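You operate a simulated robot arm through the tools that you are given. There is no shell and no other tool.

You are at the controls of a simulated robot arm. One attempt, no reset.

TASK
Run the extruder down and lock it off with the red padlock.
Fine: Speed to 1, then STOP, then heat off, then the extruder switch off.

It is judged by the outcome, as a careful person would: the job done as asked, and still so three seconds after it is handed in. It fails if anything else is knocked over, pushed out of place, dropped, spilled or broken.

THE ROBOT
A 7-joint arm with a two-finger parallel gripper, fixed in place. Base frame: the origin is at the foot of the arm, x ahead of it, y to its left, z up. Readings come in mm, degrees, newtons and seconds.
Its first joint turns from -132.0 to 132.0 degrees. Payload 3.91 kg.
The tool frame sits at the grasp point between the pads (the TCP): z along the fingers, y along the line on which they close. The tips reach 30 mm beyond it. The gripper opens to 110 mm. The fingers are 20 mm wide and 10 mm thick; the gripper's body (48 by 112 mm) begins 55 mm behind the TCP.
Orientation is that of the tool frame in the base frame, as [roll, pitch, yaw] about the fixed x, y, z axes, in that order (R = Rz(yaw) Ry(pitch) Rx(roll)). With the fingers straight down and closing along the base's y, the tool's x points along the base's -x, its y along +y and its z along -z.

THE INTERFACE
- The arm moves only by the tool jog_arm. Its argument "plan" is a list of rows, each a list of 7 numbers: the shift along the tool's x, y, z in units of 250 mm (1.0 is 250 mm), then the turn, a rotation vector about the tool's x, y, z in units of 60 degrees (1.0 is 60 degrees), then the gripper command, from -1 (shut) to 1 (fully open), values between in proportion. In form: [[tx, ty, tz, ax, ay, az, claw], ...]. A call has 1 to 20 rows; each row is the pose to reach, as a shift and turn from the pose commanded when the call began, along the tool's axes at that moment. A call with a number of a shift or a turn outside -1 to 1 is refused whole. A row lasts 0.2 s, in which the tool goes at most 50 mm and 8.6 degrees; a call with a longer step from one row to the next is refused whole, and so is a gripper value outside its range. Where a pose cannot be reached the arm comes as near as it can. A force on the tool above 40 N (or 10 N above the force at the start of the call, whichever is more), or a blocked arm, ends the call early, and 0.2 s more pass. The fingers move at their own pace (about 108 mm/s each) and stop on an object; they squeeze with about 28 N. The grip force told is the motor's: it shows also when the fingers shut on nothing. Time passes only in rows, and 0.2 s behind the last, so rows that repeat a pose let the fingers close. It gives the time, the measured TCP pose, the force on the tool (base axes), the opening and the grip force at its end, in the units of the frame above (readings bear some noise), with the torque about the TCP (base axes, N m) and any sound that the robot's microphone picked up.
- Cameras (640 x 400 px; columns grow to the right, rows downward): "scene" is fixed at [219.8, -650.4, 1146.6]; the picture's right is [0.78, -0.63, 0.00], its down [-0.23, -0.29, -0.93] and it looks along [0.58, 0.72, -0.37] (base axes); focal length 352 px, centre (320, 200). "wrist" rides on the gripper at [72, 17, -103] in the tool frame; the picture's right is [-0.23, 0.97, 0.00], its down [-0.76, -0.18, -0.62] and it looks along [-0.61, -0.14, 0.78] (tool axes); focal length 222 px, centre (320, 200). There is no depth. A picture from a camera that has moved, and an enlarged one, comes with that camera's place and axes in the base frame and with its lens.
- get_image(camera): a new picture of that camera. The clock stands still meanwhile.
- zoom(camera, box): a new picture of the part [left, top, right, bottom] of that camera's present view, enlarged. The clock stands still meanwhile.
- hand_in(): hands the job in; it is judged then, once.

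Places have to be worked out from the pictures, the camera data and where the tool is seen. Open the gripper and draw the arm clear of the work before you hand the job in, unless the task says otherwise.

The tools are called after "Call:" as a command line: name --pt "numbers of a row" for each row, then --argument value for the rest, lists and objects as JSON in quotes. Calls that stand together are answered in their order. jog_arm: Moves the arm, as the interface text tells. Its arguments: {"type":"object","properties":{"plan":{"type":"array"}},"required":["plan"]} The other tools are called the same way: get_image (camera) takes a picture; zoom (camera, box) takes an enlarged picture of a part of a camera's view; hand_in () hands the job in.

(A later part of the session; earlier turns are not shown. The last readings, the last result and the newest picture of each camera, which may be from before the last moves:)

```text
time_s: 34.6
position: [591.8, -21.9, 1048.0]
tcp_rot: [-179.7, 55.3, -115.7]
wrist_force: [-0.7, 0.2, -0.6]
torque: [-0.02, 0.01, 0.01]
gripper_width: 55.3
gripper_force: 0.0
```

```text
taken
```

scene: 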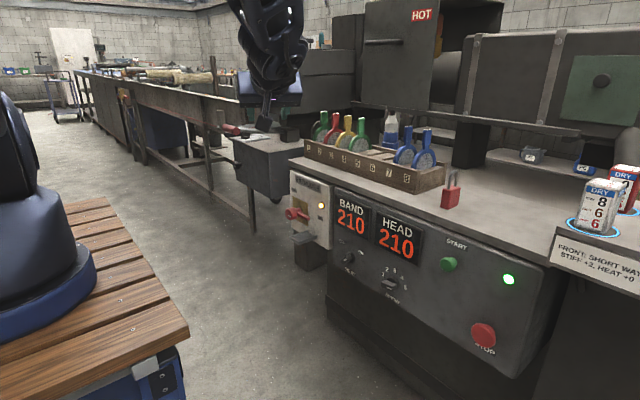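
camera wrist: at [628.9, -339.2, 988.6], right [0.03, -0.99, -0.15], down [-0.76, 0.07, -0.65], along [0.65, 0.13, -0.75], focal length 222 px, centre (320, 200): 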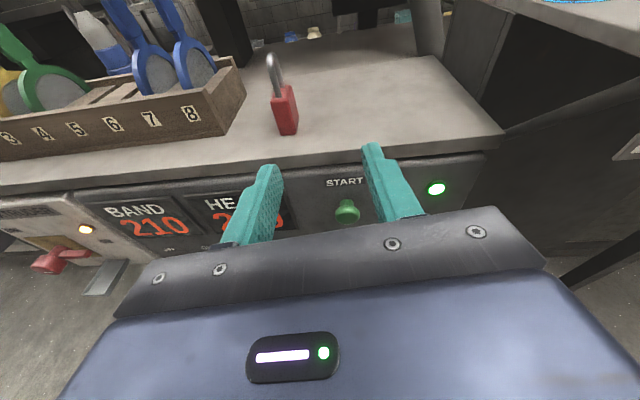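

Still fine; the tool points forward-left at 55° tilt. I finish the sweep to point straight ahead and level, ending near (715,−195,950).

Call:
jog_arm --pt "0.062 -0.083 -0.013 0.11 -0.054 0.034 0" --pt "0.124 -0.165 -0.025 0.219 -0.109 0.068 0" --pt "0.185 -0.248 -0.038 0.329 -0.163 0.103 0" --pt "0.247 -0.33 -0.051 0.438 -0.218 0.137 0" --pt "0.309 -0.413 -0.063 0.548 -0.272 0.171 0" --pt "0.371 -0.495 -0.076 0.657 -0.327 0.205 0" --pt "0.432 -0.578 -0.089 0.767 -0.381 0.24 0" --pt "0.494 -0.66 -0.101 0.876 -0.436 0.274 0" --pt "0.556 -0.743 -0.114 0.986 -0.49 0.308 0" --pt "0.556 -0.743 -0.114 0.986 -0.49 0.308 0"

Call:
get_image --camera "scene"

Call:
get_image --camera "wrist"

```text
time_s: 36.8
position: [712.5, -194.6, 949.4]
tcp_rot: [-139.6, 88.3, -136.8]
wrist_force: [0.0, 0.5, 0.4]
torque: [0.01, -0.01, -0.01]
gripper_width: 55.0
gripper_force: 0.2
out of reach, approached as far as the arm can: row 3, 4, 5, 6, 7
```

```text
taken
```

scene: 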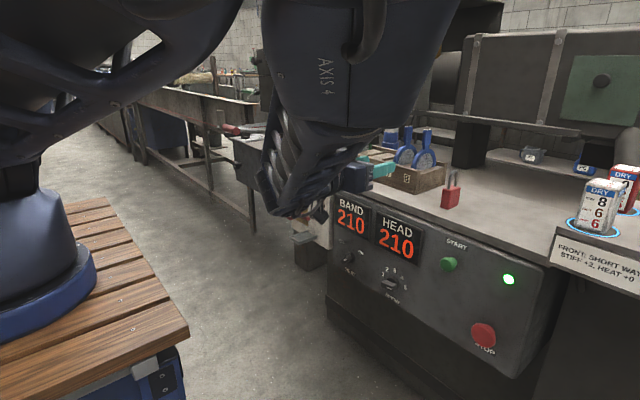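

```text
taken
camera wrist: at [605.8, -183.8, 879.5], right [-0.04, 0.98, 0.21], down [-0.6, -0.19, 0.78], along [0.8, -0.09, 0.59], focal length 222 px, centre (320, 200)
```

wrist: 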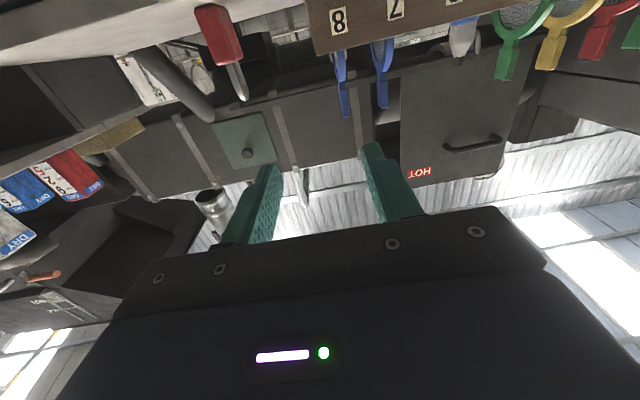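

The tool is level at (712,−195,949) on the good branch. I lower it straight down in front of the panel, trimming the small orientation error.

Call:
jog_arm --pt "0.12 0.002 0.007 0.02 -0.01 0.009 0" --pt "0.24 0.004 0.014 0.0466 -0.021 0.019 0" --pt "0.36 0.006 0.02 0.0466 -0.021 0.019 0" --pt "0.48 0.009 0.027 0.0466 -0.021 0.019 0" --pt "0.6 0.011 0.034 0.0466 -0.021 0.019 0" --pt "0.72 0.013 0.041 0.0466 -0.021 0.019 0" --pt "0.84 0.015 0.047 0.0466 -0.021 0.019 0" --pt "0.96 0.017 0.052 0.0466 -0.021 0.019 0" --pt "0.96 0.017 0.052 0.0466 -0.021 0.019 0"

Call:
get_image --camera "scene"

Call:
get_image --camera "wrist"

```text
time_s: 38.8
position: [718.9, -193.6, 710.2]
tcp_rot: [-142.0, 89.9, -142.1]
wrist_force: [0.7, 0.1, 0.3]
torque: [-0.01, -0.02, -0.01]
gripper_width: 55.0
gripper_force: 0.0
```

```text
taken
```

scene: 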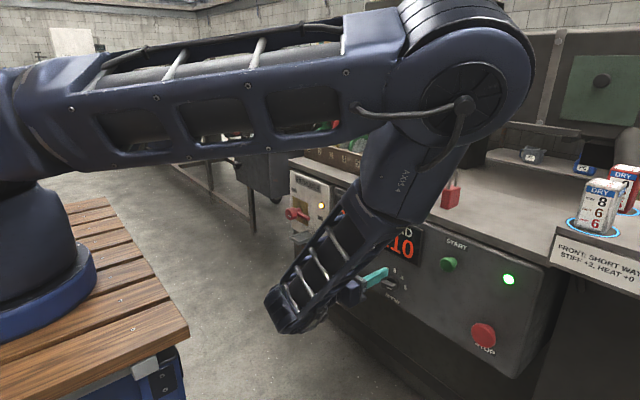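

```text
taken
camera wrist: at [614.5, -176.9, 637.6], right [0.0, 0.97, 0.23], down [-0.62, -0.18, 0.76], along [0.78, -0.14, 0.61], focal length 222 px, centre (320, 200)
```

wrist: 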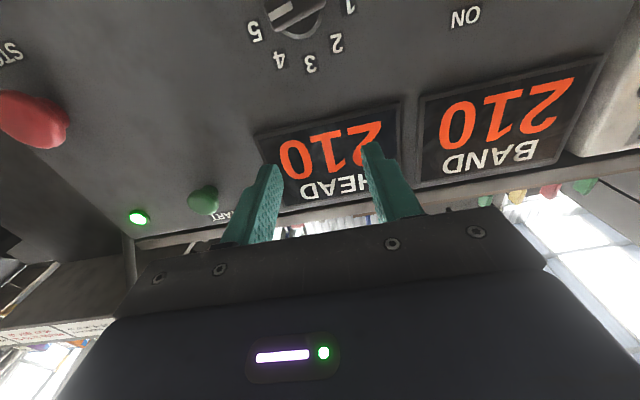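

Fully reached: (719,−194,710), level, pointing straight at the panel. I test how far the tool can roll negative from here, since the speed dial needs a 160° counter-clockwise turn.

Call:
jog_arm --pt "0 0 0 0 0 -0.125 0" --pt "0 0 0 0 0 -0.25 0" --pt "0 0 0 0 0 -0.375 0" --pt "0 0 0 0 0 -0.5 0" --pt "0 0 0 0 0 -0.625 0" --pt "0 0 0 0 0 -0.75 0" --pt "0 0 0 0 0 -0.875 0" --pt "0 0 0 0 0 -1.0 0"

```text
time_s: 40.6
position: [720.1, -195.0, 711.3]
tcp_rot: [-90.0, 29.7, -90.0]
wrist_force: [0.0, 0.5, -0.3]
torque: [-0.01, -0.03, 0.01]
gripper_width: 55.2
gripper_force: 0.0
```

No stop at −60°. I continue another −25° to check the end of the needed range.

Call:
jog_arm --pt "0 0 0 0 0 -0.14 0" --pt "0 0 0 0 0 -0.28 0" --pt "0 0 0 0 0 -0.42 0" --pt "0 0 0 0 0 -0.5 0"

Call:
get_image --camera "wrist"

```text
time_s: 41.6
position: [719.8, -196.1, 710.0]
tcp_rot: [-90.1, -0.3, -90.1]
wrist_force: [-0.2, -0.4, 0.2]
torque: [-0.06, -0.04, 0.02]
gripper_width: 54.7
gripper_force: 0.1
```

```text
taken
camera wrist: at [616.1, -268.0, 693.3], right [0.0, 0.22, -0.97], down [-0.62, 0.76, 0.18], along [0.78, 0.61, 0.14], focal length 222 px, centre (320, 200)
```

wrist: 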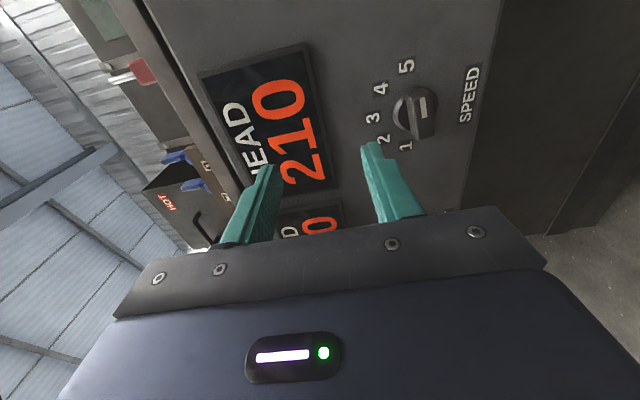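

φ=−90° is reachable, so one grip from +80° to −80° will do. This view shows the speed dial well; I enlarge it to measure.

Call:
zoom --camera "wrist" --box '[340, 50, 500, 160]'

Call:
zoom --camera "wrist" --box '[200, 0, 520, 200]'

```text
3.64 times, centred on (420, 105) of wrist
camera zoom: at [616.1, -268.0, 693.3], right [0.0, 0.22, -0.97], down [-0.62, 0.76, 0.18], along [0.78, 0.61, 0.14], focal length 808 px, centre (-44, 546)
```

zoom: 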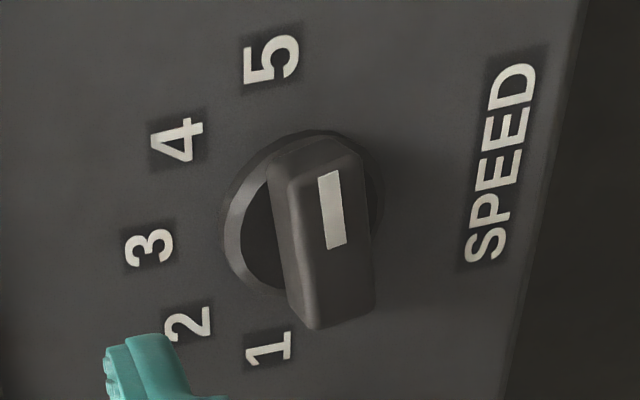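

```text
2.00 times, centred on (360, 100) of wrist
camera zoom: at [616.1, -268.0, 693.3], right [0.0, 0.22, -0.97], down [-0.62, 0.76, 0.18], along [0.78, 0.61, 0.14], focal length 444 px, centre (240, 400)
```

zoom: 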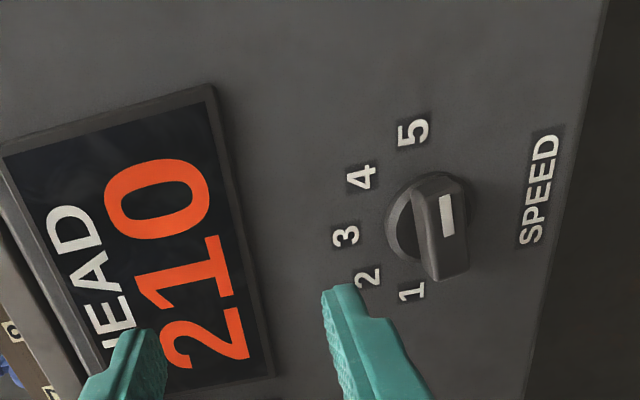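

Measured: panel face x≈822, speed axis at y≈−190.5, z≈625.5, detents 40° apart (5 at +80°, 1 at −80°), bar front at x≈799, about 17 mm thick and 39 mm long. I move to a standoff directly in front of it (TCP x≈745) and narrow the jaws.

Call:
jog_arm --pt "-0.007 0.11 0.03 0 0 0 -0.3" --pt "-0.015 0.22 0.07 0 0 0 -0.3" --pt "-0.022 0.338 0.1 0 0 0 -0.3" --pt "-0.022 0.338 0.1 0 0 0 -0.3"

Call:
jog_arm --pt "0 0 0 0 0 0.125 -0.3" --pt "0 0 0 0 0 0.25 -0.3" --pt "0 0 0 0 0 0.375 -0.3" --pt "0 0 0 0 0 0.5 -0.3" --pt "0 0 0 0 0 0.625 -0.3" --pt "0 0 0 0 0 0.75 -0.3" --pt "0 0 0 0 0 0.875 -0.3" --pt "0 0 0 0 0 1.0 -0.3"

Call:
jog_arm --pt "0 0 0 0 0 0.125 -0.3" --pt "0 0 0 0 0 0.25 -0.3" --pt "0 0 0 0 0 0.375 -0.3" --pt "0 0 0 0 0 0.5 -0.3" --pt "0 0 0 0 0 0.625 -0.3" --pt "0 0 0 0 0 0.75 -0.3" --pt "0 0 0 0 0 0.875 -0.3" --pt "0 0 0 0 0 1.0 -0.3"

Call:
jog_arm --pt "0 0 0 0 0 0.125 -0.3" --pt "0 0 0 0 0 0.25 -0.3" --pt "0 0 0 0 0 0.375 -0.3" --pt "0 0 0 0 0 0.5 -0.3" --pt "0 0 0 0 0 0.625 -0.3" --pt "0 0 0 0 0 0.75 -0.3" --pt "0 0 0 0 0 0.833 -0.3" --pt "0 0 0 0 0 0.833 -0.3"

Call:
get_image --camera "wrist"

Call:
get_image --camera "scene"

```text
time_s: 42.6
position: [745.8, -189.3, 625.6]
tcp_rot: [-90.0, 0.0, -90.0]
wrist_force: [1.2, 0.7, 0.2]
torque: [0.02, 0.0, 0.05]
gripper_width: 38.7
gripper_force: 0.0
```

```text
time_s: 44.4
position: [744.6, -189.7, 623.9]
tcp_rot: [-90.0, 60.1, -90.2]
wrist_force: [0.2, -0.3, 0.1]
torque: [0.05, 0.02, -0.03]
gripper_width: 38.6
gripper_force: 0.1
```

```text
time_s: 46.2
position: [744.2, -190.0, 624.3]
tcp_rot: [90.1, 59.9, 90.1]
wrist_force: [0.0, -0.5, 0.0]
torque: [0.03, -0.01, -0.02]
gripper_width: 38.5
gripper_force: 0.1
```

```text
time_s: 48.0
position: [744.2, -189.3, 626.2]
tcp_rot: [90.1, 10.0, 90.0]
wrist_force: [0.2, 0.3, -0.4]
torque: [-0.01, -0.01, -0.03]
gripper_width: 38.3
gripper_force: 0.1
```

```text
taken
camera wrist: at [640.0, -115.9, 629.7], right [0.0, -0.05, 1.0], down [-0.62, -0.78, -0.04], along [0.78, -0.62, -0.04], focal length 222 px, centre (320, 200)
```

wrist: 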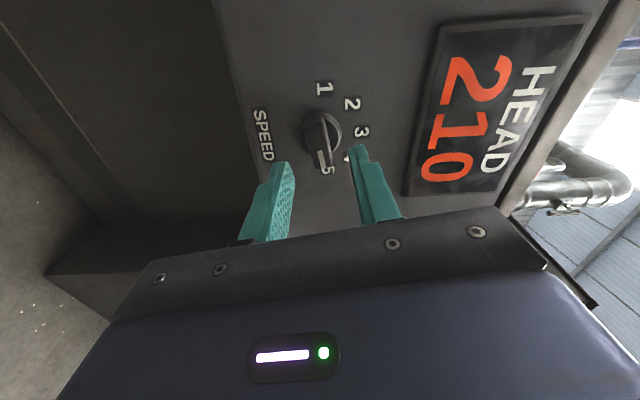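

```text
taken
```

scene: 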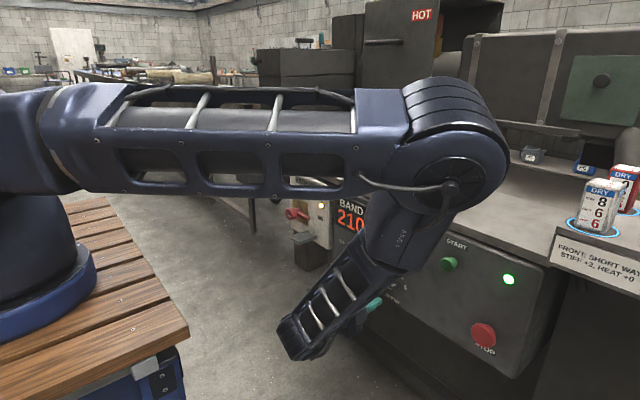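

Tool is at φ=80°, TCP (744,−190,625), and the dial bar looks aligned between the jaws. I zoom in to verify before approaching.

Call:
zoom --camera "wrist" --box '[220, 70, 420, 250]'

```text
2.22 times, centred on (320, 160) of wrist
camera zoom: at [640.0, -115.9, 629.7], right [0.0, -0.05, 1.0], down [-0.62, -0.78, -0.04], along [0.78, -0.62, -0.04], focal length 494 px, centre (320, 289)
```

zoom: 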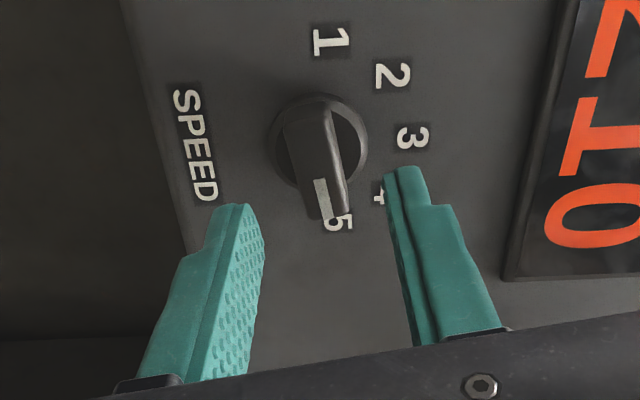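

The bar is centred and parallel to the jaws. I advance to TCP x≈780 (tips about 810, straddling the bar by ~11 mm) and then close gently on it.

Call:
jog_arm --pt "0 0 0.05 0 0 0 -0.3" --pt "0 0 0.1 0 0 0 -0.3" --pt "0 0 0.144 0 0 0 -0.3" --pt "0 0 0.144 0 0 0 -0.3"

Call:
zoom --camera "wrist" --box '[220, 70, 420, 250]'

```text
time_s: 49.0
position: [783.3, -190.2, 626.1]
tcp_rot: [90.0, 10.1, 90.0]
wrist_force: [-0.3, 0.7, -0.3]
torque: [-0.02, 0.01, -0.04]
gripper_width: 38.6
gripper_force: 0.0
```

```text
2.22 times, centred on (320, 160) of wrist
camera zoom: at [678.5, -114.9, 629.2], right [0.0, -0.05, 1.0], down [-0.62, -0.78, -0.04], along [0.78, -0.62, -0.03], focal length 494 px, centre (320, 289)
```

zoom: 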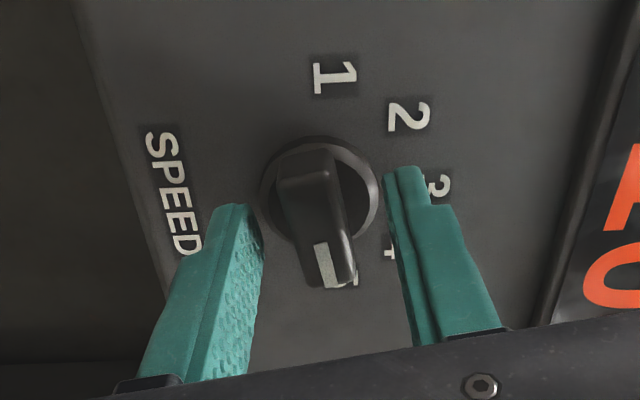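

The jaws straddle the bar with no contact force. I close on it.

Call:
jog_arm --pt "0 0 0 0 0 0 -0.6" --pt "0 0 0 0 0 0 -1" --pt "0 0 0 0 0 0 -1" --pt "0 0 0 0 0 0 -1"

Call:
zoom --camera "wrist" --box '[220, 70, 420, 250]'

```text
time_s: 50.0
position: [782.4, -189.0, 625.4]
tcp_rot: [90.1, 10.1, 90.0]
wrist_force: [4.1, 0.3, -10.0]
torque: [0.0, 0.07, 0.18]
gripper_width: 16.0
gripper_force: 45.1
```

```text
2.22 times, centred on (320, 160) of wrist
camera zoom: at [678.4, -114.9, 628.8], right [0.0, -0.05, 1.0], down [-0.62, -0.78, -0.04], along [0.78, -0.62, -0.04], focal length 494 px, centre (320, 289)
```

zoom: 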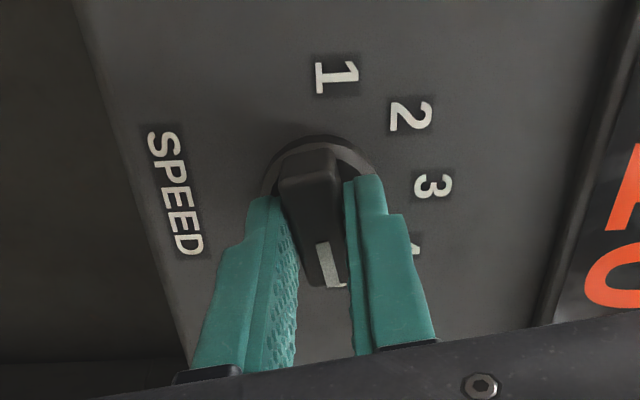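

Gripped at 16 mm with a small side load. I turn the dial counter-clockwise (negative roll) by 60° first.

Call:
jog_arm --pt "0 0.0 0 0 0 -0.1 -1" --pt "0 0 0 0 0 -0.2 -1" --pt "0 0 0 0 0 -0.3 -1" --pt "0 0 0 0 0 -0.4 -1" --pt "0 0 0 0 0 -0.5 -1" --pt "0 0 0 0 0 -0.6 -1" --pt "0 0 0 0 0 -0.7 -1" --pt "0 0 0 0 0 -0.8 -1" --pt "0 0 0 0 0 -0.9 -1" --pt "0 0 0 0 0 -1.0 -1"

Call:
get_image --camera "wrist"

```text
time_s: 51.0
position: [782.7, -190.2, 624.9]
tcp_rot: [90.2, 32.7, 90.0]
wrist_force: [14.2, 0.7, -12.2]
torque: [0.0, 0.05, 0.09]
gripper_width: 16.0
gripper_force: 44.9
stopped in row 4: the force on the tool passed its limit at 41 N (the readings are from after the stop); the commanded pose is now the measured one
```

```text
taken
camera wrist: at [678.3, -119.2, 599.7], right [0.0, 0.33, 0.94], down [-0.62, -0.74, 0.26], along [0.78, -0.59, 0.21], focal length 222 px, centre (320, 200)
```

wrist: 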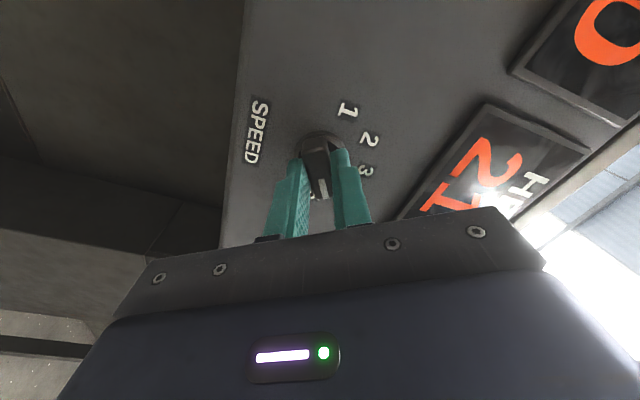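

The force limit tripped after ~22° with little torque but with axial/side load, so it's a rigid-grip misalignment. I ease the jaws to about 19 mm so they only straddle the bar, and check the load.

Call:
jog_arm --pt "0 0 -0.004 0 0 0 -0.65" --pt "0 0 -0.008 0 0 0 -0.65" --pt "0 0 -0.008 0 0 0 -0.65"

Call:
zoom --camera "wrist" --box '[220, 70, 420, 250]'

```text
time_s: 51.8
position: [780.4, -188.6, 625.7]
tcp_rot: [90.1, 32.7, 90.0]
wrist_force: [-0.1, -0.1, -0.1]
torque: [0.04, 0.03, 0.0]
gripper_width: 19.2
gripper_force: 0.0
```

```text
2.22 times, centred on (320, 160) of wrist
camera zoom: at [675.6, -118.9, 600.1], right [0.0, 0.33, 0.94], down [-0.62, -0.74, 0.26], along [0.78, -0.59, 0.21], focal length 494 px, centre (320, 289)
```

zoom: 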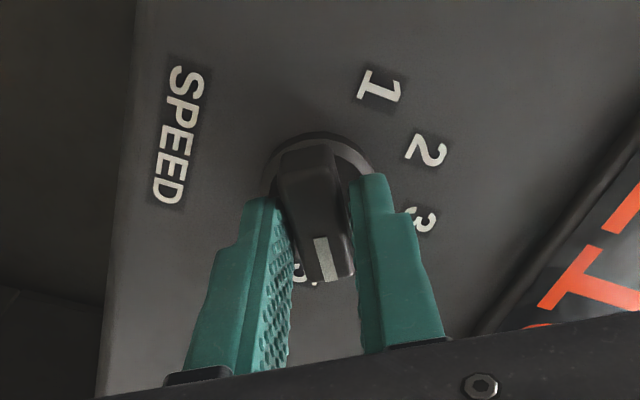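

No load now. I turn on with the loose straddle, slowly, for another ~50°.

Call:
jog_arm --pt "0 0 0 0 0 -0.08 -0.65" --pt "0 0 0 0 0 -0.16 -0.65" --pt "0 0 0 0 0 -0.24 -0.65" --pt "0 0 0 0 0 -0.32 -0.65" --pt "0 0 0 0 0 -0.4 -0.65" --pt "0 0 0 0 0 -0.48 -0.65" --pt "0 0 0 0 0 -0.56 -0.65" --pt "0 0 0 0 0 -0.64 -0.65" --pt "0 0 0 0 0 -0.72 -0.65" --pt "0 0 0 0 0 -0.8 -0.65"

Call:
get_image --camera "wrist"

```text
time_s: 54.0
position: [778.8, -189.1, 624.8]
tcp_rot: [90.5, 80.7, 90.4]
wrist_force: [0.2, -0.2, -0.2]
torque: [0.02, -0.02, -0.02]
gripper_width: 19.3
gripper_force: 0.0
```

```text
taken
camera wrist: at [675.9, -160.7, 555.9], right [0.0, 0.92, 0.38], down [-0.62, -0.3, 0.72], along [0.78, -0.24, 0.57], focal length 222 px, centre (320, 200)
```

wrist: 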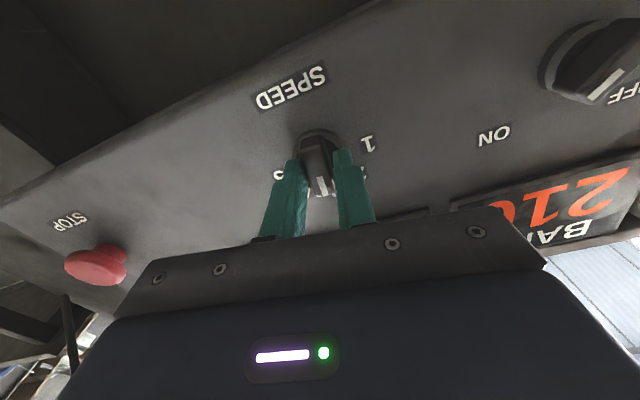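

The dial is turning with the jaws at no load (now near position 3). I continue another 60°.

Call:
jog_arm --pt "0 0 0 0 0 -0.1 -0.65" --pt "0 0 0 0 0 -0.2 -0.65" --pt "0 0 0 0 0 -0.3 -0.65" --pt "0 0 0 0 0 -0.4 -0.65" --pt "0 0 0 0 0 -0.5 -0.65" --pt "0 0 0 0 0 -0.6 -0.65" --pt "0 0 0 0 0 -0.7 -0.65" --pt "0 0 0 0 0 -0.8 -0.65" --pt "0 0 0 0 0 -0.9 -0.65" --pt "0 0 0 0 0 -1.0 -0.65"

Call:
get_image --camera "wrist"

```text
time_s: 56.2
position: [779.7, -189.4, 625.8]
tcp_rot: [-90.2, 39.2, -90.2]
wrist_force: [0.0, 0.2, 0.6]
torque: [0.0, -0.02, -0.01]
gripper_width: 19.6
gripper_force: 0.2
```

```text
taken
camera wrist: at [675.2, -235.0, 566.6], right [0.0, 0.79, -0.61], down [-0.62, 0.48, 0.62], along [0.78, 0.38, 0.49], focal length 222 px, centre (320, 200)
```

wrist: 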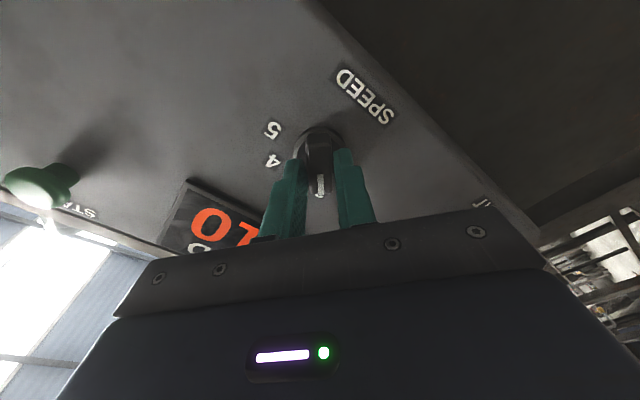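

Following well (now near 2). I turn the last ~35°, slowly, to bring it to 1.

Call:
jog_arm --pt "0 0 0 0 0 -0.08 -0.65" --pt "0 0 0 0 0 -0.16 -0.65" --pt "0 0 0 0 0 -0.24 -0.65" --pt "0 0 0 0 0 -0.32 -0.65" --pt "0 0 0 0 0 -0.4 -0.65" --pt "0 0 0 0 0 -0.48 -0.65" --pt "0 0 0 0 0 -0.54 -0.65" --pt "0 0 0 0 0 -0.58 -0.65"

Call:
get_image --camera "wrist"

Call:
zoom --camera "wrist" --box '[220, 70, 420, 250]'

```text
time_s: 58.0
position: [780.1, -189.3, 625.5]
tcp_rot: [-90.1, 4.6, -90.0]
wrist_force: [0.8, 0.0, -0.9]
torque: [0.01, 0.0, 0.03]
gripper_width: 19.5
gripper_force: 0.0
```

```text
taken
camera wrist: at [675.5, -259.7, 602.8], right [0.0, 0.3, -0.95], down [-0.62, 0.75, 0.24], along [0.78, 0.59, 0.19], focal length 222 px, centre (320, 200)
```

wrist: 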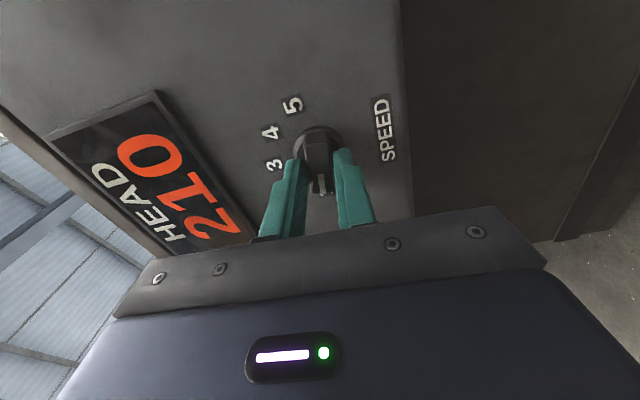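

```text
2.22 times, centred on (320, 160) of wrist
camera zoom: at [675.5, -259.7, 602.8], right [0.0, 0.3, -0.95], down [-0.62, 0.75, 0.24], along [0.78, 0.59, 0.19], focal length 494 px, centre (320, 289)
```

zoom: 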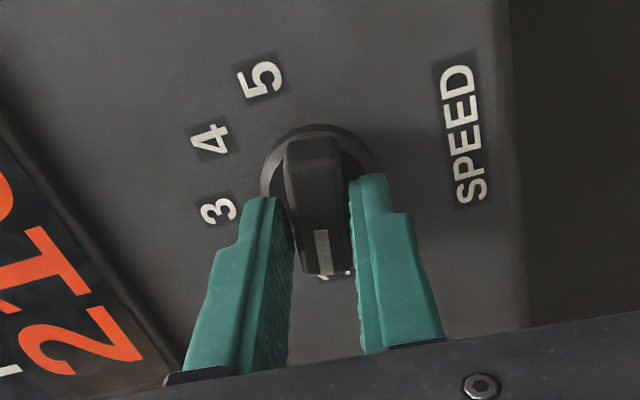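

The pointer now points toward 1 (the "1" is just behind the bar's end). I back straight out and inspect.

Call:
jog_arm --pt "0 0 -0.05 0 0 0 -0.6" --pt "0 0 -0.12 0 0 0 -0.5" --pt "0 0 -0.2 0 0 0 -0.4"

Call:
zoom --camera "wrist" --box '[260, 50, 460, 175]'

Call:
zoom --camera "scene" --box '[340, 200, 540, 360]'

```text
time_s: 58.8
position: [730.7, -189.1, 627.3]
tcp_rot: [-90.1, 4.6, -90.0]
wrist_force: [0.7, -0.2, 0.5]
torque: [0.04, -0.04, -0.01]
gripper_width: 33.0
gripper_force: 0.0
```

```text
3.20 times, centred on (360, 112) of wrist
camera zoom: at [626.1, -260.4, 605.4], right [0.0, 0.3, -0.95], down [-0.62, 0.75, 0.24], along [0.78, 0.59, 0.19], focal length 711 px, centre (192, 480)
```

zoom: 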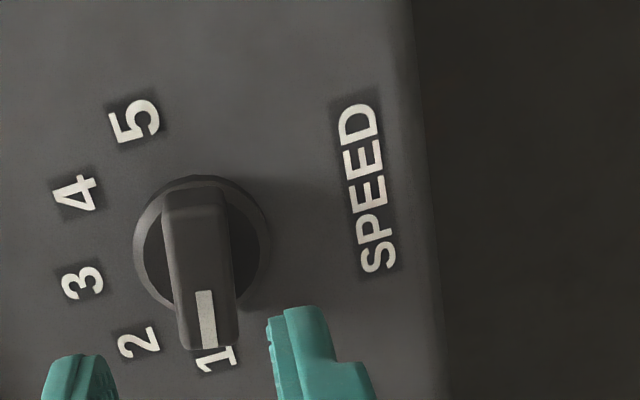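

```text
2.50 times, centred on (440, 280) of scene
camera zoom: at [219.8, -650.4, 1146.6], right [0.78, -0.63, 0.0], down [-0.23, -0.29, -0.93], along [0.58, 0.72, -0.37], focal length 880 px, centre (20, 0)
```

zoom: 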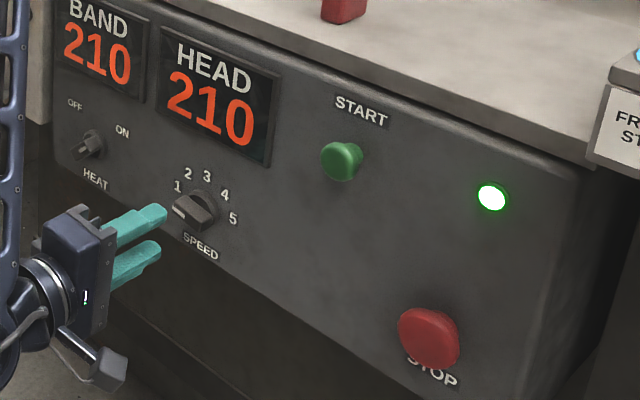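

Speed is on 1. STOP cap triangulates to about (807,−432,645); I close the jaws and traverse along the panel to a standoff in front of it.

Call:
jog_arm --pt "0.16 -0.025 0.003 0 0 -0.02 -0.7" --pt "0.32 -0.05 0.006 0 0 -0.04 -1" --pt "0.48 -0.075 0.008 0 0 -0.06 -1" --pt "0.64 -0.1 0.011 0 0 -0.077 -1" --pt "0.8 -0.125 0.014 0 0 -0.077 -1" --pt "0.963 -0.15 0.016 0 0 -0.077 -1" --pt "0.963 -0.15 0.016 0 0 -0.077 -1"

Call:
get_image --camera "wrist"

Call:
get_image --camera "scene"

```text
time_s: 60.4
position: [733.7, -435.5, 644.5]
tcp_rot: [-90.0, 0.0, -90.0]
wrist_force: [0.4, 0.2, -0.5]
torque: [0.01, 0.02, 0.0]
gripper_width: 0.3
gripper_force: 28.5
```

```text
taken
camera wrist: at [630.2, -506.7, 627.2], right [0.0, 0.23, -0.97], down [-0.62, 0.76, 0.18], along [0.78, 0.61, 0.14], focal length 222 px, centre (320, 200)
```

wrist: 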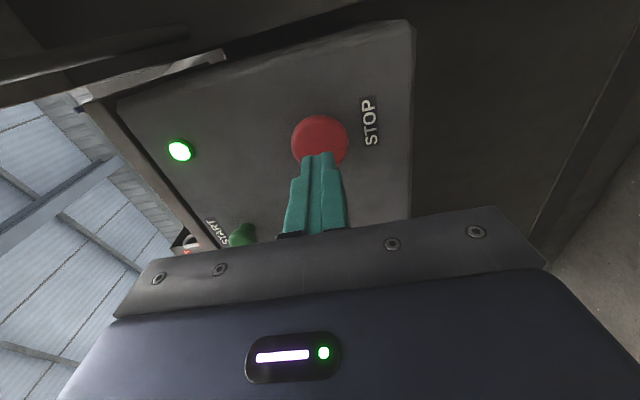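

```text
taken
```

scene: 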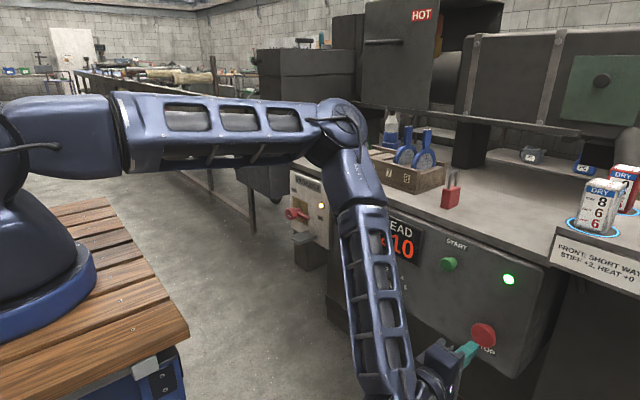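

The closed tips are lined up with the STOP cap. I push straight in with small steps, letting the force limit end the press.

Call:
jog_arm --pt "0 0 0.05 0 0 0 -1" --pt "0 0 0.1 0 0 0 -1" --pt "0 0 0.12 0 0 0 -1" --pt "0 0 0.132 0 0 0 -1" --pt "0 0 0.144 0 0 0 -1" --pt "0 0 0.156 0 0 0 -1" --pt "0 0 0.168 0 0 0 -1" --pt "0 0 0.18 0 0 0 -1"

Call:
get_image --camera "wrist"

Call:
get_image --camera "scene"

```text
time_s: 62.2
position: [778.0, -432.9, 644.3]
tcp_rot: [-89.9, -0.1, -90.1]
wrist_force: [-6.1, -1.3, 2.3]
torque: [0.0, -0.09, -0.07]
gripper_width: 0.0
gripper_force: 28.4
heard: click
```

```text
taken
camera wrist: at [674.4, -504.4, 627.9], right [0.0, 0.23, -0.97], down [-0.62, 0.76, 0.18], along [0.78, 0.61, 0.14], focal length 222 px, centre (320, 200)
```

wrist: 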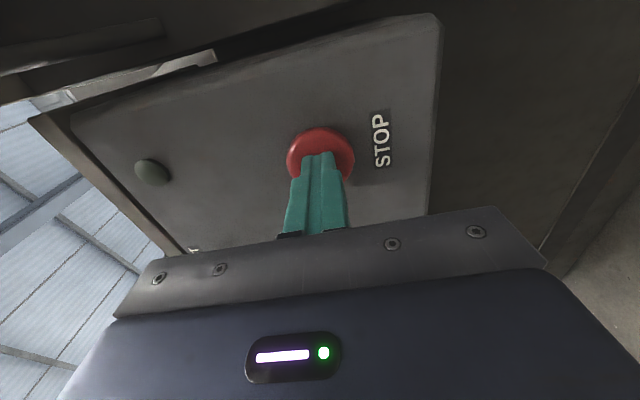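

```text
taken
```

scene: 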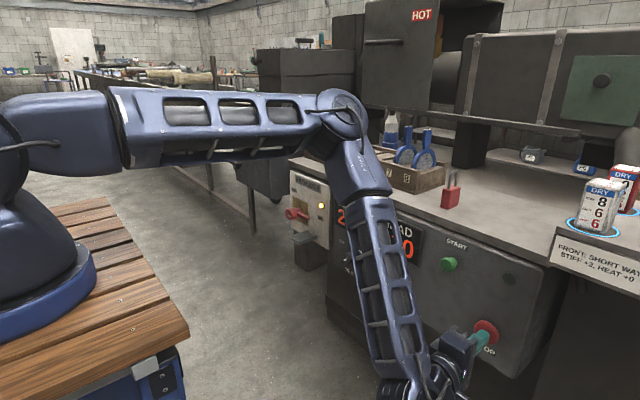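

STOP clicked and the green run light went out. I back off the button.

Call:
jog_arm --pt "0 0 -0.06 0 0 0 -1" --pt "0 0 -0.16 0 0 0 -0.8" --pt "0 0 -0.2 0 0 0 -0.4"

Call:
zoom --camera "scene" --box '[340, 200, 540, 360]'

```text
time_s: 63.0
position: [730.8, -433.9, 642.9]
tcp_rot: [-90.1, -0.1, -90.0]
wrist_force: [0.9, 0.0, 1.2]
torque: [-0.01, -0.01, 0.02]
gripper_width: 33.1
gripper_force: 0.1
```

```text
2.50 times, centred on (440, 280) of scene
camera zoom: at [219.8, -650.4, 1146.6], right [0.78, -0.63, 0.0], down [-0.23, -0.29, -0.93], along [0.58, 0.72, -0.37], focal length 880 px, centre (20, 0)
```

zoom: 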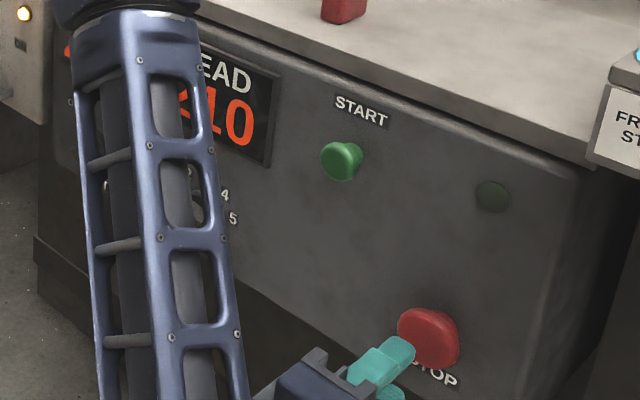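

The light stays off. Now I traverse left along the panel toward the heat dial, staying at x≈730 (tips ~40 mm in front of the dials).

Call:
jog_arm --pt "-0.17 0.01 0 0 0 0 -0.3" --pt "-0.34 0.02 0 0 0 0 -0.3" --pt "-0.51 0.03 0 0 0 0 -0.3" --pt "-0.68 0.04 0 0 0 0 -0.3" --pt "-0.85 0.05 0 0 0 0 -0.3" --pt "-1.0 0.06 0 0 0 0 -0.3" --pt "-1.0 0.06 0 0 0 0 -0.3"

Call:
jog_arm --pt "-0.15 0 0.01 0 0 0 -0.3" --pt "-0.3 0 0.02 0 0 0 -0.3" --pt "-0.4 0 0.03 0 0 0 -0.3" --pt "-0.5 0 0.04 0 0 0 -0.3" --pt "-0.6 0 0.05 0 0 0 -0.3" --pt "-0.6 0 0.05 0 0 0 -0.3"

Call:
get_image --camera "wrist"

Call:
get_image --camera "scene"

```text
time_s: 64.6
position: [725.9, -180.8, 627.0]
tcp_rot: [-90.0, -0.1, -90.1]
wrist_force: [-0.7, 0.5, -0.2]
torque: [0.01, -0.04, -0.04]
gripper_width: 38.5
gripper_force: 0.1
```

```text
time_s: 66.0
position: [740.6, -32.9, 627.5]
tcp_rot: [-90.1, -0.2, -90.0]
wrist_force: [1.0, -0.3, -0.7]
torque: [0.01, 0.0, -0.03]
gripper_width: 38.5
gripper_force: 0.0
```

```text
taken
camera wrist: at [636.1, -104.9, 611.0], right [0.0, 0.23, -0.97], down [-0.62, 0.76, 0.18], along [0.78, 0.61, 0.14], focal length 222 px, centre (320, 200)
```

wrist: 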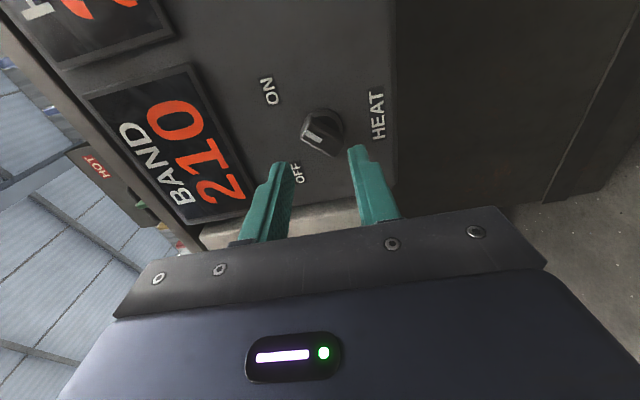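

```text
taken
```

scene: 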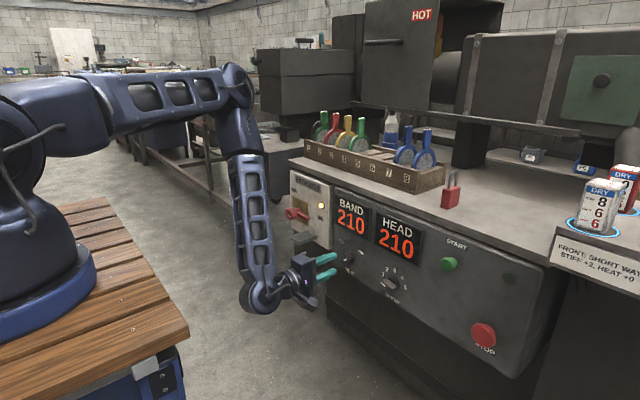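

Reached (741,−33,627) in front of the heat dial with no reach warnings. I zoom on it to measure its axis and pointer angle.

Call:
zoom --camera "wrist" --box '[230, 60, 410, 200]'

Call:
zoom --camera "scene" --box '[330, 230, 440, 310]'

```text
2.86 times, centred on (320, 130) of wrist
camera zoom: at [636.1, -104.9, 611.0], right [0.0, 0.23, -0.97], down [-0.62, 0.76, 0.18], along [0.78, 0.61, 0.14], focal length 635 px, centre (320, 400)
```

zoom: 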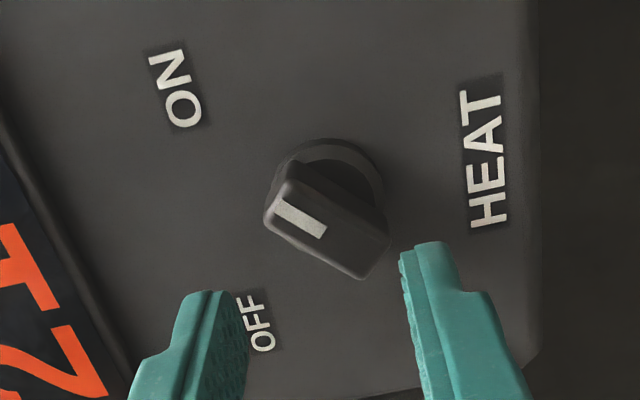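

```text
5.00 times, centred on (385, 270) of scene
camera zoom: at [219.8, -650.4, 1146.6], right [0.78, -0.63, 0.0], down [-0.23, -0.29, -0.93], along [0.58, 0.72, -0.37], focal length 1760 px, centre (-5, -150)
```

zoom: 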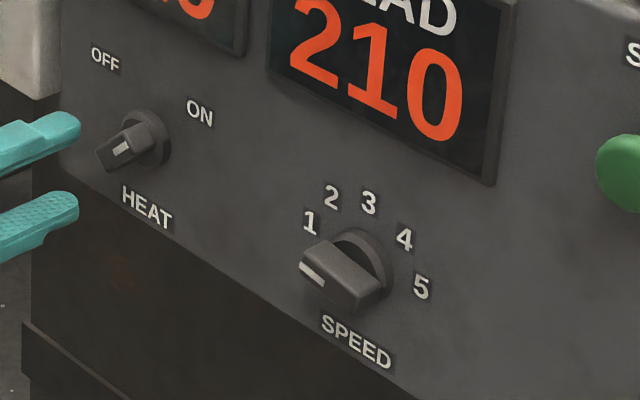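

Heat axis ≈ (y −37, z 625.5), pointer at 45° (ON), OFF at 135°. I centre on it and roll the tool to φ=45° to straddle the bar.

Call:
jog_arm --pt "0.016 0.008 0.012 0 0 0.125 -0.3" --pt "0.016 0.008 0.012 0 0 0.25 -0.3" --pt "0.016 0.008 0.012 0 0 0.375 -0.3" --pt "0.016 0.008 0.012 0 0 0.5 -0.3" --pt "0.016 0.008 0.012 0 0 0.625 -0.3" --pt "0.016 0.008 0.012 0 0 0.75 -0.3" --pt "0.016 0.008 0.012 0 0 0.875 -0.3" --pt "0.016 0.008 0.012 0 0 1.0 -0.3"

Call:
jog_arm --pt "0 0 0 0 0 0.125 -0.3" --pt "0 0 0 0 0 0.25 -0.3" --pt "0 0 0 0 0 0.375 -0.3" --pt "0 0 0 0 0 0.5 -0.3" --pt "0 0 0 0 0 0.625 -0.3" --pt "0 0 0 0 0 0.75 -0.3" --pt "0 0 0 0 0 0.875 -0.3" --pt "0 0 0 0 0 1.0 -0.3"

Call:
jog_arm --pt "0 0 0 0 0 0.125 -0.3" --pt "0 0 0 0 0 0.25 -0.3" --pt "0 0 0 0 0 0.25 -0.3"

Call:
zoom --camera "wrist" --box '[220, 70, 420, 250]'

```text
time_s: 67.8
position: [744.6, -35.8, 625.7]
tcp_rot: [-90.1, 60.1, -90.2]
wrist_force: [-0.6, 0.3, 0.5]
torque: [0.03, -0.03, -0.02]
gripper_width: 38.4
gripper_force: 0.0
```

```text
time_s: 69.6
position: [744.0, -35.8, 626.0]
tcp_rot: [90.2, 60.0, 90.1]
wrist_force: [0.1, 0.3, 0.1]
torque: [0.01, 0.04, 0.0]
gripper_width: 38.6
gripper_force: 0.0
```

```text
time_s: 70.4
position: [744.5, -36.8, 626.3]
tcp_rot: [90.1, 45.1, 90.1]
wrist_force: [-0.1, -0.8, -0.6]
torque: [-0.03, 0.0, 0.04]
gripper_width: 38.3
gripper_force: 0.0
```

```text
2.22 times, centred on (320, 160) of wrist
camera zoom: at [639.8, 26.5, 587.4], right [0.0, 0.53, 0.85], down [-0.62, -0.66, 0.41], along [0.78, -0.53, 0.33], focal length 494 px, centre (320, 289)
```

zoom: 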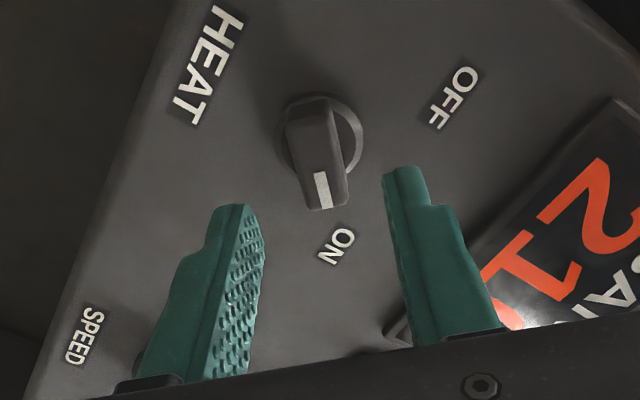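

The bar sits parallel and centred between the jaws. I advance to straddle it and narrow the jaws to about 19 mm.

Call:
jog_arm --pt "0 0 0.05 0 0 0 -0.3" --pt "0 0 0.1 0 0 0 -0.3" --pt "0 0 0.14 0 0 0 -0.3" --pt "0 0 0.14 0 0 0 -0.65" --pt "0 0 0.14 0 0 0 -0.65"

Call:
zoom --camera "wrist" --box '[220, 70, 420, 250]'

```text
time_s: 71.6
position: [778.0, -35.6, 627.9]
tcp_rot: [90.0, 45.1, 90.0]
wrist_force: [0.4, -0.1, -0.2]
torque: [-0.01, 0.0, -0.02]
gripper_width: 19.3
gripper_force: 0.1
```

```text
2.22 times, centred on (320, 160) of wrist
camera zoom: at [674.1, 26.7, 587.1], right [0.0, 0.53, 0.85], down [-0.62, -0.66, 0.41], along [0.78, -0.53, 0.33], focal length 494 px, centre (320, 289)
```

zoom: 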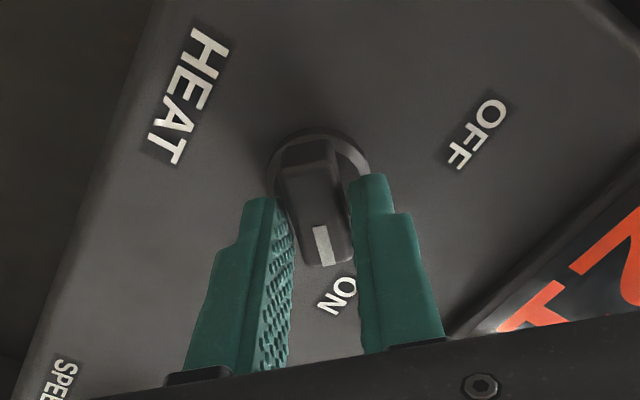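

Straddled with no load. I turn counter-clockwise 60°.

Call:
jog_arm --pt "0 0 0 0 0 -0.1 -0.65" --pt "0 0 0 0 0 -0.2 -0.65" --pt "0 0 0 0 0 -0.3 -0.65" --pt "0 0 0 0 0 -0.4 -0.65" --pt "0 0 0 0 0 -0.5 -0.65" --pt "0 0 0 0 0 -0.6 -0.65" --pt "0 0 0 0 0 -0.7 -0.65" --pt "0 0 0 0 0 -0.8 -0.65" --pt "0 0 0 0 0 -0.9 -0.65" --pt "0 0 0 0 0 -1.0 -0.65"

Call:
zoom --camera "wrist" --box '[220, 70, 420, 250]'

```text
time_s: 73.8
position: [779.6, -37.4, 626.4]
tcp_rot: [-90.4, 74.8, -90.4]
wrist_force: [-0.3, 1.2, -1.0]
torque: [-0.02, 0.02, 0.02]
gripper_width: 19.7
gripper_force: 0.2
```

```text
2.22 times, centred on (320, 160) of wrist
camera zoom: at [675.3, -39.4, 551.5], right [0.0, 1.0, -0.04], down [-0.62, 0.03, 0.78], along [0.78, 0.02, 0.62], focal length 494 px, centre (320, 289)
```

zoom: 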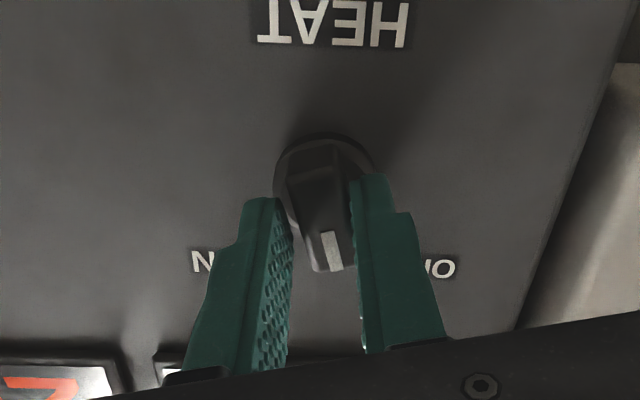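

The dial follows (pointer now near straight up and past). I turn a further ~38° to reach OFF.

Call:
jog_arm --pt "0 0 0 0 0 -0.08 -0.65" --pt "0 0 0 0 0 -0.16 -0.65" --pt "0 0 0 0 0 -0.24 -0.65" --pt "0 0 0 0 0 -0.32 -0.65" --pt "0 0 0 0 0 -0.4 -0.65" --pt "0 0 0 0 0 -0.48 -0.65" --pt "0 0 0 0 0 -0.56 -0.65" --pt "0 0 0 0 0 -0.63 -0.65"

Call:
zoom --camera "wrist" --box '[220, 70, 420, 250]'

Call:
zoom --camera "scene" --box '[280, 170, 440, 310]'

```text
time_s: 75.6
position: [780.8, -35.5, 626.6]
tcp_rot: [-90.2, 37.1, -90.1]
wrist_force: [-2.1, 3.9, -2.7]
torque: [0.07, 0.06, 0.05]
gripper_width: 21.7
gripper_force: 2.6
```

```text
2.22 times, centred on (320, 160) of wrist
camera zoom: at [676.2, -83.3, 569.3], right [0.0, 0.77, -0.64], down [-0.62, 0.5, 0.6], along [0.78, 0.4, 0.48], focal length 494 px, centre (320, 289)
```

zoom: 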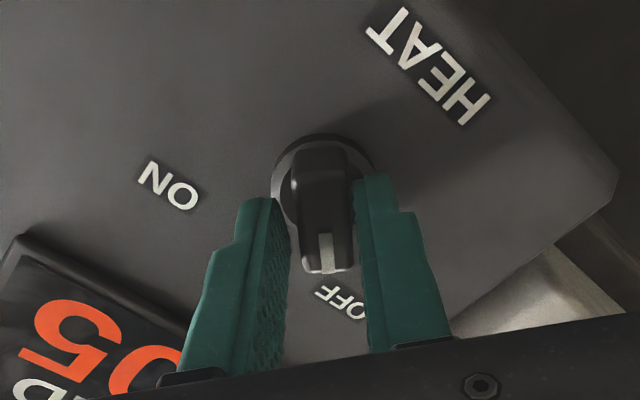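

```text
2.86 times, centred on (360, 240) of scene
camera zoom: at [219.8, -650.4, 1146.6], right [0.78, -0.63, 0.0], down [-0.23, -0.29, -0.93], along [0.58, 0.72, -0.37], focal length 1006 px, centre (206, 86)
```

zoom: 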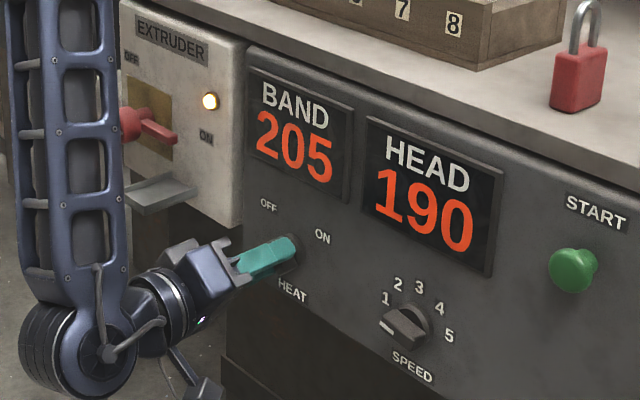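

The jaws met the stop at OFF and the displays are already falling (205/190). I unwind a few degrees to unload and back straight out.

Call:
jog_arm --pt "0 0 0 0 0 0.07 -0.6" --pt "0 0 -0.06 0 0 0.07 -0.5" --pt "0 0 -0.14 0 0 0.07 -0.4" --pt "0 0 -0.2 0 0 0.07 -0.3"

Call:
zoom --camera "wrist" --box '[220, 50, 420, 200]'

Call:
zoom --camera "scene" --box '[280, 170, 440, 310]'

```text
time_s: 76.6
position: [729.8, -35.5, 626.4]
tcp_rot: [-90.1, 41.2, -90.1]
wrist_force: [-0.3, -0.6, -0.7]
torque: [0.0, 0.02, 0.0]
gripper_width: 38.6
gripper_force: 0.0
```

```text
2.67 times, centred on (320, 125) of wrist
camera zoom: at [625.5, -79.1, 566.0], right [0.0, 0.81, -0.58], down [-0.62, 0.46, 0.64], along [0.78, 0.36, 0.51], focal length 592 px, centre (320, 400)
```

zoom: 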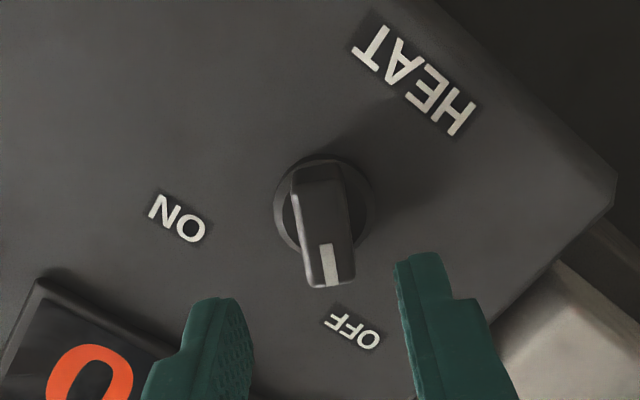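

```text
2.86 times, centred on (360, 240) of scene
camera zoom: at [219.8, -650.4, 1146.6], right [0.78, -0.63, 0.0], down [-0.23, -0.29, -0.93], along [0.58, 0.72, -0.37], focal length 1006 px, centre (206, 86)
```

zoom: 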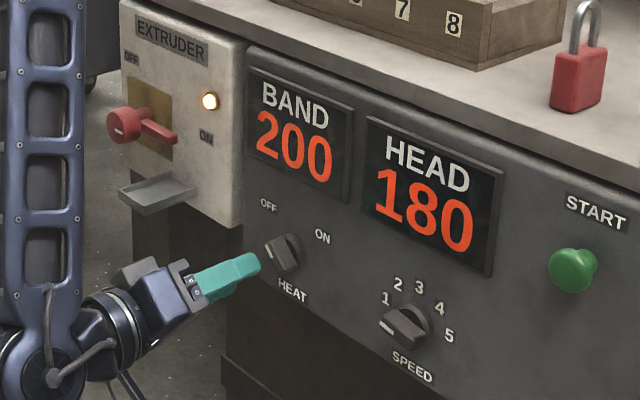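

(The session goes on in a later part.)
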